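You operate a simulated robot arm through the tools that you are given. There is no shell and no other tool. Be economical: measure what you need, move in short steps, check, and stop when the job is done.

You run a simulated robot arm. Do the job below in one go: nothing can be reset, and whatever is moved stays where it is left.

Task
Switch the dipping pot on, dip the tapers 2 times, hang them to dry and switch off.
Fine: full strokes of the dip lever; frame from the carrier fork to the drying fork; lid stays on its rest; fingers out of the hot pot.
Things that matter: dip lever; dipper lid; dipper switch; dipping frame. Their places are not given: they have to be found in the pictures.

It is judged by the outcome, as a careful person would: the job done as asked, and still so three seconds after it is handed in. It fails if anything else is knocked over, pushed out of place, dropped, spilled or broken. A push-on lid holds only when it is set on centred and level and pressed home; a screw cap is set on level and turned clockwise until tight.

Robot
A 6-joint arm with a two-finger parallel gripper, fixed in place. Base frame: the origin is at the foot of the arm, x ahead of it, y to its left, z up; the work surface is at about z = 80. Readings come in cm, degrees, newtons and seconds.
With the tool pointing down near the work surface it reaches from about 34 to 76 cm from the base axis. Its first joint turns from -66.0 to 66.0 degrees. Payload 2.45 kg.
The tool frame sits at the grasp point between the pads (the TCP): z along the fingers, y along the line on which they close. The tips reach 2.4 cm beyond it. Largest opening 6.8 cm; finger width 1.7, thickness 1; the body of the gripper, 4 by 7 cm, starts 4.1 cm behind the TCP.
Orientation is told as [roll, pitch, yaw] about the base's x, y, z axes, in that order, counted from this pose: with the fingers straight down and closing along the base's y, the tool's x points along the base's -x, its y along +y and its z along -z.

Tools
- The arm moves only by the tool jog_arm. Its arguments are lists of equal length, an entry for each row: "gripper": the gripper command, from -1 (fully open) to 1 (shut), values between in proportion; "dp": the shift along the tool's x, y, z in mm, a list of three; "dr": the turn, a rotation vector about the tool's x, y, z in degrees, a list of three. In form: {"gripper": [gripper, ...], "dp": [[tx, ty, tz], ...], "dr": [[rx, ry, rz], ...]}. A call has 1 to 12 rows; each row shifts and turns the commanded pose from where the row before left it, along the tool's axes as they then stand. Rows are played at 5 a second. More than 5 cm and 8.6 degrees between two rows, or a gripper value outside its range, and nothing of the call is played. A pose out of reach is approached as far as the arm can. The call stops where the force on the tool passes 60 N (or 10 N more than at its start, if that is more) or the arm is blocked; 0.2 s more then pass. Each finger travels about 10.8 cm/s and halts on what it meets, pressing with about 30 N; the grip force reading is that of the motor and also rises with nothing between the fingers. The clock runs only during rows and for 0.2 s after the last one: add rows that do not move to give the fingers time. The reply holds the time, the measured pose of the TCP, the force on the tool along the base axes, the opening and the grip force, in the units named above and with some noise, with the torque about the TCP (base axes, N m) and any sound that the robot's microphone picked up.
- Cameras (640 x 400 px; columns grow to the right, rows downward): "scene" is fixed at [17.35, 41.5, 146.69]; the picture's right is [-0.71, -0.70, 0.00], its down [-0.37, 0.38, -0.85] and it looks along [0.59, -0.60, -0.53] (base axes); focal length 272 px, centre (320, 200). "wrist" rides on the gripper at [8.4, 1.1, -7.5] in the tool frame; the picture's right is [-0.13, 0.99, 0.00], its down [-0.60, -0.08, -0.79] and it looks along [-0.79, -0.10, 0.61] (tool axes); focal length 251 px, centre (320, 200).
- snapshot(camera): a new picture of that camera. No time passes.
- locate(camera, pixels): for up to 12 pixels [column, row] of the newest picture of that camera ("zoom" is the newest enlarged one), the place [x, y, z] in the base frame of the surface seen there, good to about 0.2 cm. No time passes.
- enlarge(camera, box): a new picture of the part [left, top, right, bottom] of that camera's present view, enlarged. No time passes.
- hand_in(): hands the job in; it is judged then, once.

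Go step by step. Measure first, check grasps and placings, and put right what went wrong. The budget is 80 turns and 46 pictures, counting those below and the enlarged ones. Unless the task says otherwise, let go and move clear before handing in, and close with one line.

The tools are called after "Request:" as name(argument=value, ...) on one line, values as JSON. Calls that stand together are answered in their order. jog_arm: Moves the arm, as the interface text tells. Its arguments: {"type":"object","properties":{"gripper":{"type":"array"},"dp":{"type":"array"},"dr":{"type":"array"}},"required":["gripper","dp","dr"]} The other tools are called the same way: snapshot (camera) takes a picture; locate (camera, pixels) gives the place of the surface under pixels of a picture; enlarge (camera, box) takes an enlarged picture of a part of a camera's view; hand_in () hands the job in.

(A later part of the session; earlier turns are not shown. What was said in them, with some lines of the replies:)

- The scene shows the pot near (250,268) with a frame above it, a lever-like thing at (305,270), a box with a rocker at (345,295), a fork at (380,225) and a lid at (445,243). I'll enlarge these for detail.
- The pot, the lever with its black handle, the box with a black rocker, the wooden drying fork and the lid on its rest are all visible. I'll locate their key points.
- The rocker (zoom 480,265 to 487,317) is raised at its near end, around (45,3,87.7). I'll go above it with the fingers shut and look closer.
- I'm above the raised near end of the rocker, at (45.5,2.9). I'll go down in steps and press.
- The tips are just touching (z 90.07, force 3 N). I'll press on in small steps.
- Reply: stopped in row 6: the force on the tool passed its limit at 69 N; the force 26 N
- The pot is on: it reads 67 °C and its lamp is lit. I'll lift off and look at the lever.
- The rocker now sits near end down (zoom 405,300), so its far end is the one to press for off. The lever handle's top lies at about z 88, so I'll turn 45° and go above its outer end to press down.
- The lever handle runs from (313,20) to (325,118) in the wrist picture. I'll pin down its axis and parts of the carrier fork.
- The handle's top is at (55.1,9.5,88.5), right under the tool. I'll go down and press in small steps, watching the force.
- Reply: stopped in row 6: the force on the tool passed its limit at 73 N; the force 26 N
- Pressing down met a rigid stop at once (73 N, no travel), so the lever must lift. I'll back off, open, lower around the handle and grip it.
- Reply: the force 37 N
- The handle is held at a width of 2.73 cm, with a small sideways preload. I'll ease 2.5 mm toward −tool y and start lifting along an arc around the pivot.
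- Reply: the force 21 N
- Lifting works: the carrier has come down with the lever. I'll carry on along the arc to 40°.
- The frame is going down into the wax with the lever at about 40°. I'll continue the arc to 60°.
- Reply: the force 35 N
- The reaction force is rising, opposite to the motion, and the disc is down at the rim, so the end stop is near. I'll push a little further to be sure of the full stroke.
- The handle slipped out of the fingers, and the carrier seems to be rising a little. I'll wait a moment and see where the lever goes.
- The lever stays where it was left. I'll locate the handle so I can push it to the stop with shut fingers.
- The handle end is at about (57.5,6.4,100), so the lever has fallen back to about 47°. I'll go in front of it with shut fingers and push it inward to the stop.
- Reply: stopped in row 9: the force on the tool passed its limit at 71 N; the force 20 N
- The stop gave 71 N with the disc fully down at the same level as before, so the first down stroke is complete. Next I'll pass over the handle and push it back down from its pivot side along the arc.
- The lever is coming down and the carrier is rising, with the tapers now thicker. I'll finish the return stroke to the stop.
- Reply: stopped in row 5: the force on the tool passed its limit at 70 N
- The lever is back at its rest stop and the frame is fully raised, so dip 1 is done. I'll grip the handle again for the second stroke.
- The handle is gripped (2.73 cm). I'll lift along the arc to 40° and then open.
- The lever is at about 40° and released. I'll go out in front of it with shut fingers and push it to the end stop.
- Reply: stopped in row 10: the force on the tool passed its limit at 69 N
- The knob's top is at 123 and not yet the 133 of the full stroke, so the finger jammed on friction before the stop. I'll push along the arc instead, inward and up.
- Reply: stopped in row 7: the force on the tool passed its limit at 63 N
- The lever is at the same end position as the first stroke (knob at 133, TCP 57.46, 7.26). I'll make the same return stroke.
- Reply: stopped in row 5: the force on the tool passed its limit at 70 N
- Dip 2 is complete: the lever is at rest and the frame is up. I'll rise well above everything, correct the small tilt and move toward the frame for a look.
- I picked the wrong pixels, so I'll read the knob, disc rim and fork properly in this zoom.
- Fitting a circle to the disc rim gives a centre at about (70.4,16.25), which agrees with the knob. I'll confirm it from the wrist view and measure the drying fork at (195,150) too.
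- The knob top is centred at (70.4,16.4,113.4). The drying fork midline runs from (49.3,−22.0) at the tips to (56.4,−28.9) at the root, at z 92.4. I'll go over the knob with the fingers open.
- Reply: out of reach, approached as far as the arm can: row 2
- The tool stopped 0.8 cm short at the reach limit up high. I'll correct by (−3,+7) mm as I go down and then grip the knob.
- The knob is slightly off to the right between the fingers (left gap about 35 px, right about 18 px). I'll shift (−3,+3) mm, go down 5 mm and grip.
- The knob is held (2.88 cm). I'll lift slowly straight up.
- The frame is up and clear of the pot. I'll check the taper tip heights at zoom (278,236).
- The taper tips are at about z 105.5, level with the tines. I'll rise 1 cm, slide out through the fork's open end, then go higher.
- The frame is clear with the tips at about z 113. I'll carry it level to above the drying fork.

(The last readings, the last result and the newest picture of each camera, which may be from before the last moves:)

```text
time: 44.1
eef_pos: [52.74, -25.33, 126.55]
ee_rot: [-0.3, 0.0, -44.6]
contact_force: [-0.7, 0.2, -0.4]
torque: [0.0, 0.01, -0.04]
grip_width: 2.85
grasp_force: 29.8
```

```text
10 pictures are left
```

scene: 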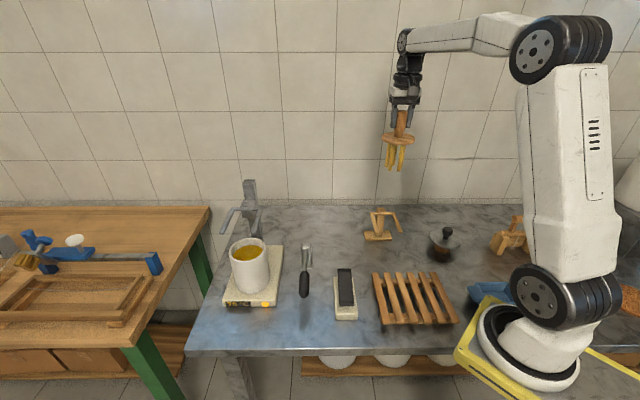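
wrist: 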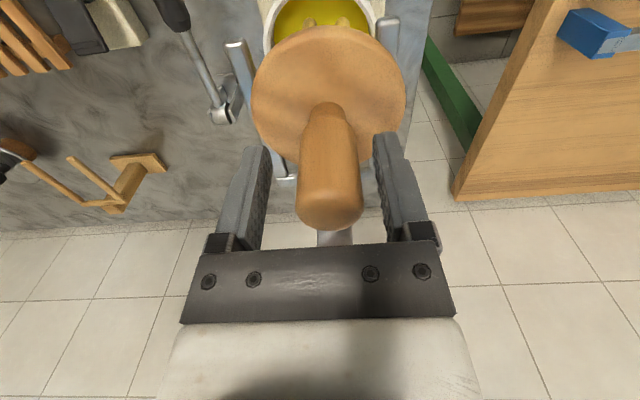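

The frame hangs straight over the drying fork. I'll lower it to just above the tines and check the alignment.

Request:
jog_arm(gripper=[1, 1, 1, 1, 1], dp=[[0, 0, 40], [0, 0, 40], [0, 0, 40], [0, 0, 35], [0, 0, 20]], dr=[[0, 0, 0], [0, 0, 0], [0, 0, 0], [0, 0, 0], [0, 0, 0]])

Request:
enlarge(camera="scene", box=[340, 150, 440, 260])

```text
time: 45.3
eef_pos: [52.31, -25.09, 109.08]
ee_rot: [-0.4, 0.1, -44.6]
contact_force: [-0.2, -1.0, -1.0]
torque: [0.01, 0.0, 0.0]
grip_width: 2.88
grasp_force: 30.0
```

```text
3.64 times, centred on (390, 205) of scene
```

zoom: 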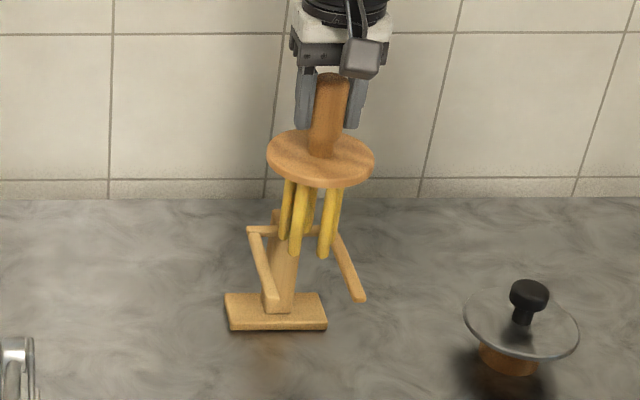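

The tapers seem to line up between the tines. I'll check the disc centre and tine positions numerically.

Request:
locate(camera="zoom", pixels=[[269, 157], [373, 163], [318, 183], [295, 252], [324, 254], [284, 232], [257, 245], [270, 298], [345, 255], [360, 296], [330, 100], [283, 275]])

```text
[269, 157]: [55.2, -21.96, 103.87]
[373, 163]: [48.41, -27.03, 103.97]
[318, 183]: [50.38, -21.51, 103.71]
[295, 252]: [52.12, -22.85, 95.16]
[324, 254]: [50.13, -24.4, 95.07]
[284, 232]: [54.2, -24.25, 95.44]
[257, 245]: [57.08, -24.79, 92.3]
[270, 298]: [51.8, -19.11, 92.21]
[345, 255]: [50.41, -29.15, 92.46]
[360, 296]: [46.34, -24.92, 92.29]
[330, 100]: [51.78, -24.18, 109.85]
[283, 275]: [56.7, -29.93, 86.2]
```

The disc centre (about 19.2 across the fork) matches the fork's midline (19.1), and the tapers clear both tines. I'll lower it nearly to contact.

Request:
jog_arm(gripper=[1, 1, 1, 1, 1, 1], dp=[[0, 0, 30], [0, 0, 30], [0, 0, 25], [0, 0, 15], [0, 0, 5], [0, 0, 0]], dr=[[0, 0, 0], [0, 0, 0], [0, 0, 0], [0, 0, 0], [0, 0, 0], [0, 0, 0]])

Request:
enlarge(camera="scene", box=[340, 170, 440, 260])

```text
time: 46.7
eef_pos: [52.01, -25.42, 98.77]
ee_rot: [-0.3, 0.0, -44.5]
contact_force: [0.3, 0.4, -1.5]
torque: [0.02, 0.01, -0.01]
grip_width: 2.83
grasp_force: 29.6
```

```text
4.44 times, centred on (390, 215) of scene
```

zoom: 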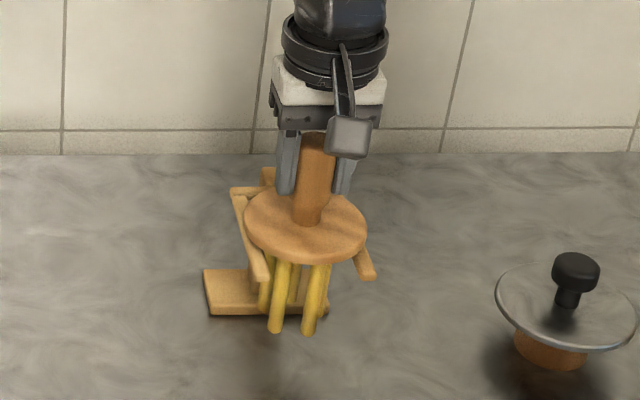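

No contact yet at z 98.8. I'll nudge 3 mm to centre and 3 mm inward, then lower in small steps until it seats.

Request:
jog_arm(gripper=[1, 1, 1, 1, 1], dp=[[-3, 3, 0], [0, 0, 3], [0, 0, 2], [0, 0, 1.5], [0, 0, 0]], dr=[[0, 0, 0], [0, 0, 0], [0, 0, 0], [0, 0, 0], [0, 0, 0]])

```text
time: 47.9
eef_pos: [52.75, -25.38, 98.28]
ee_rot: [-0.2, 0.0, -44.6]
contact_force: [-2.2, 4.3, 10.4]
torque: [0.65, -0.14, 0.2]
grip_width: 2.86
grasp_force: 30.1
```

The disc is seated (10 N up at z 98.28). I'll open gently and look before moving off.

Request:
jog_arm(gripper=[0.0, -0.5, -0.5, -0.5], dp=[[0, 0, 0], [0, 0, 0], [0, 0, 0], [0, 0, 0]], dr=[[0, 0, 0], [0, 0, 0], [0, 0, 0], [0, 0, 0]])

Request:
jog_arm(gripper=[-0.5, -0.5, -0.5, -0.5, -0.5], dp=[[0, 0, -20], [0, 0, -30], [0, 0, -40], [0, 0, -40], [0, 0, -40]], dr=[[0, 0, 0], [0, 0, 0], [0, 0, 0], [0, 0, 0], [0, 0, 0]])

Request:
enlarge(camera="scene", box=[340, 170, 440, 260])

```text
time: 48.9
eef_pos: [52.7, -25.29, 98.14]
ee_rot: [-0.3, -0.1, -44.6]
contact_force: [0.8, 0.0, -0.1]
torque: [0.0, -0.01, -0.01]
grip_width: 5.13
grasp_force: 0.0
```

```text
time: 50.1
eef_pos: [52.48, -25.31, 114.97]
ee_rot: [-0.3, 0.1, -44.6]
contact_force: [0.1, -0.1, -0.5]
torque: [0.02, -0.01, -0.02]
grip_width: 5.08
grasp_force: 0.2
```

```text
4.44 times, centred on (390, 215) of scene
```

zoom: 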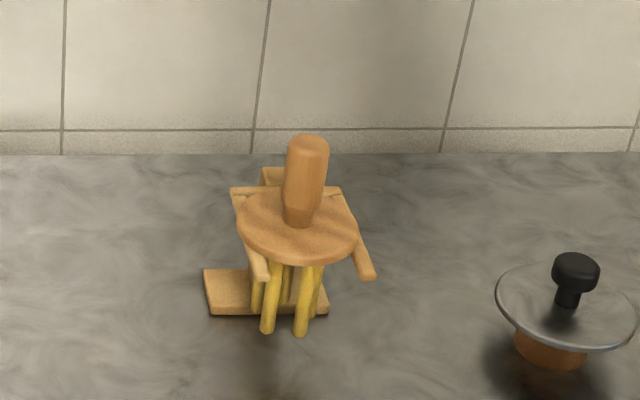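

The frame hangs on the drying fork. I'll check that the disc is level.

Request:
locate(camera="zoom", pixels=[[242, 222], [354, 228], [302, 252], [285, 200], [308, 145], [268, 330], [300, 332]])

```text
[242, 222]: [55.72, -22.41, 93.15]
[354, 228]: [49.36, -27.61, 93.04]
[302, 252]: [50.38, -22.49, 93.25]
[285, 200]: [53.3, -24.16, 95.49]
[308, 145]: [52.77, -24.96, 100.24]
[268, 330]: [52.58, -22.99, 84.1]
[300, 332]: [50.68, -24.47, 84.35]
```

The disc is level (z 93.0–93.3 all round). Next I'll move to the raised far end of the rocker, around (50.3,−2.3), with the fingers shut.

Request:
jog_arm(gripper=[-0.5, -0.5, 1, 1, 1, 1, 1, 1, 1, 1], dp=[[35.4, 29.6, 0], [35.4, 29.6, 0], [35.4, 29.6, 0], [35.4, 29.6, 0], [35.4, 29.6, 0], [0, 0, 40], [0, 0, 45], [0, 0, 45], [0, 0, 45], [0, 0, 35]], dr=[[0, 0, 0], [0, 0, 0], [0, 0, 0], [0, 0, 0], [0, 0, 0], [0, 0, 0], [0, 0, 0], [0, 0, 0], [0, 0, 0], [0, 0, 0]])

Request:
enlarge(camera="scene", box=[210, 190, 400, 330])

```text
time: 52.3
eef_pos: [50.94, -2.26, 94.33]
ee_rot: [-0.4, 0.0, -44.6]
contact_force: [-0.2, 0.1, 0.3]
torque: [-0.03, -0.01, 0.0]
grip_width: 0.01
grasp_force: 23.1
```

```text
2.86 times, centred on (305, 260) of scene
```

zoom: 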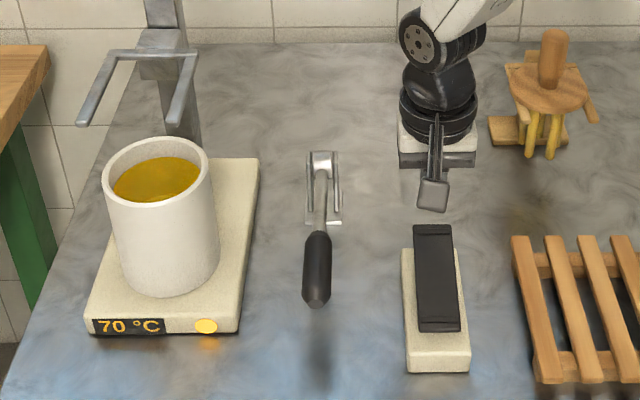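

The fingers hover just past the rocker. I'll locate its raised far end (zoom 432,230).

Request:
locate(camera="zoom", pixels=[[416, 229], [450, 229], [433, 240], [436, 325], [436, 280]])

```text
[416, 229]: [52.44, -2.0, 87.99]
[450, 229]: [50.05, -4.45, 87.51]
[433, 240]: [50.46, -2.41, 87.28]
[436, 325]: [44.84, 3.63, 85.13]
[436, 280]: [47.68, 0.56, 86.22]
```

The raised end is at (50.5,−2.4,87.3). I'll shift 4 mm and press down.

Request:
jog_arm(gripper=[1, 1, 1, 1, 1, 1, 1, 1, 1, 1], dp=[[1, -4, 0], [0, 0, 20], [0, 0, 18], [0, 0, 6], [0, 0, 4], [0, 0, 4], [0, 0, 4], [0, 0, 4], [0, 0, 4], [0, 0, 4]], dr=[[0, 0, 0], [0, 0, 0], [0, 0, 0], [0, 0, 0], [0, 0, 0], [0, 0, 0], [0, 0, 0], [0, 0, 0], [0, 0, 0], [0, 0, 0]])

Request:
jog_arm(gripper=[1, 1, 1, 1, 1], dp=[[0, 0, -30], [0, 0, -45], [0, 0, -45], [0, 0, -45], [0, 0, -45]], dr=[[0, 0, 0], [0, 0, 0], [0, 0, 0], [0, 0, 0], [0, 0, 0]])

Request:
snapshot(camera="scene")

Request:
enlarge(camera="scene", box=[210, 190, 410, 330])

```text
time: 54.3
eef_pos: [50.43, -2.73, 88.16]
ee_rot: [0.1, -0.4, -44.8]
contact_force: [-1.6, -1.4, 8.6]
torque: [0.02, 0.07, 0.03]
grip_width: 0.0
grasp_force: 23.7
stopped in row 9: the force on the tool passed its limit at 78 N (the readings are from after the stop); the commanded pose is now the measured one
```

```text
time: 55.5
eef_pos: [50.34, -2.43, 109.27]
ee_rot: [-0.1, -0.3, -44.6]
contact_force: [0.0, -0.4, 0.7]
torque: [-0.03, 0.0, -0.04]
grip_width: 0.0
grasp_force: 23.8
```

```text
5 pictures are left
```

scene: 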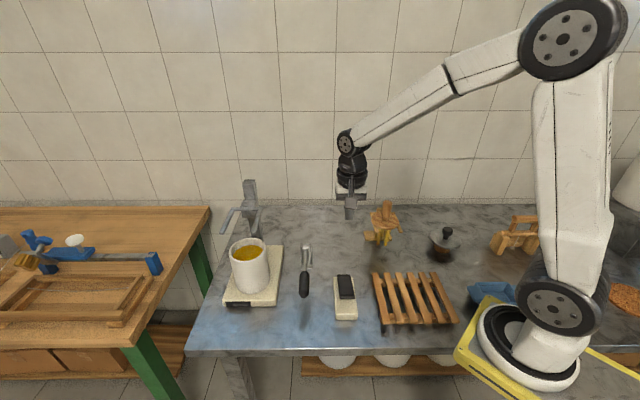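

```text
2.86 times, centred on (310, 260) of scene
```

zoom: 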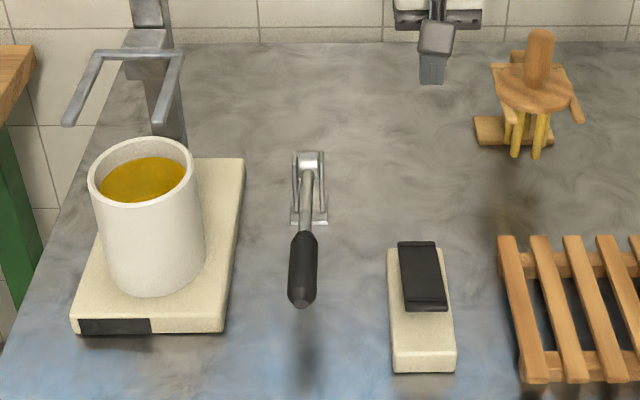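

The display and lamp are dark, the rocker is at off, and the frame hangs level on the drying fork. The lid is on its rest, the lever is at rest and the arm is clear, so I'm handing in.

Request:
hand_in()

```text
The job is handed in.
```

I switched the pot on, dipped the tapers twice with full lever strokes, hung the frame on the drying fork and switched the pot off; the handle slipped from the grip near the bottom of the first dip, so I pushed it back down to the stop before raising it.
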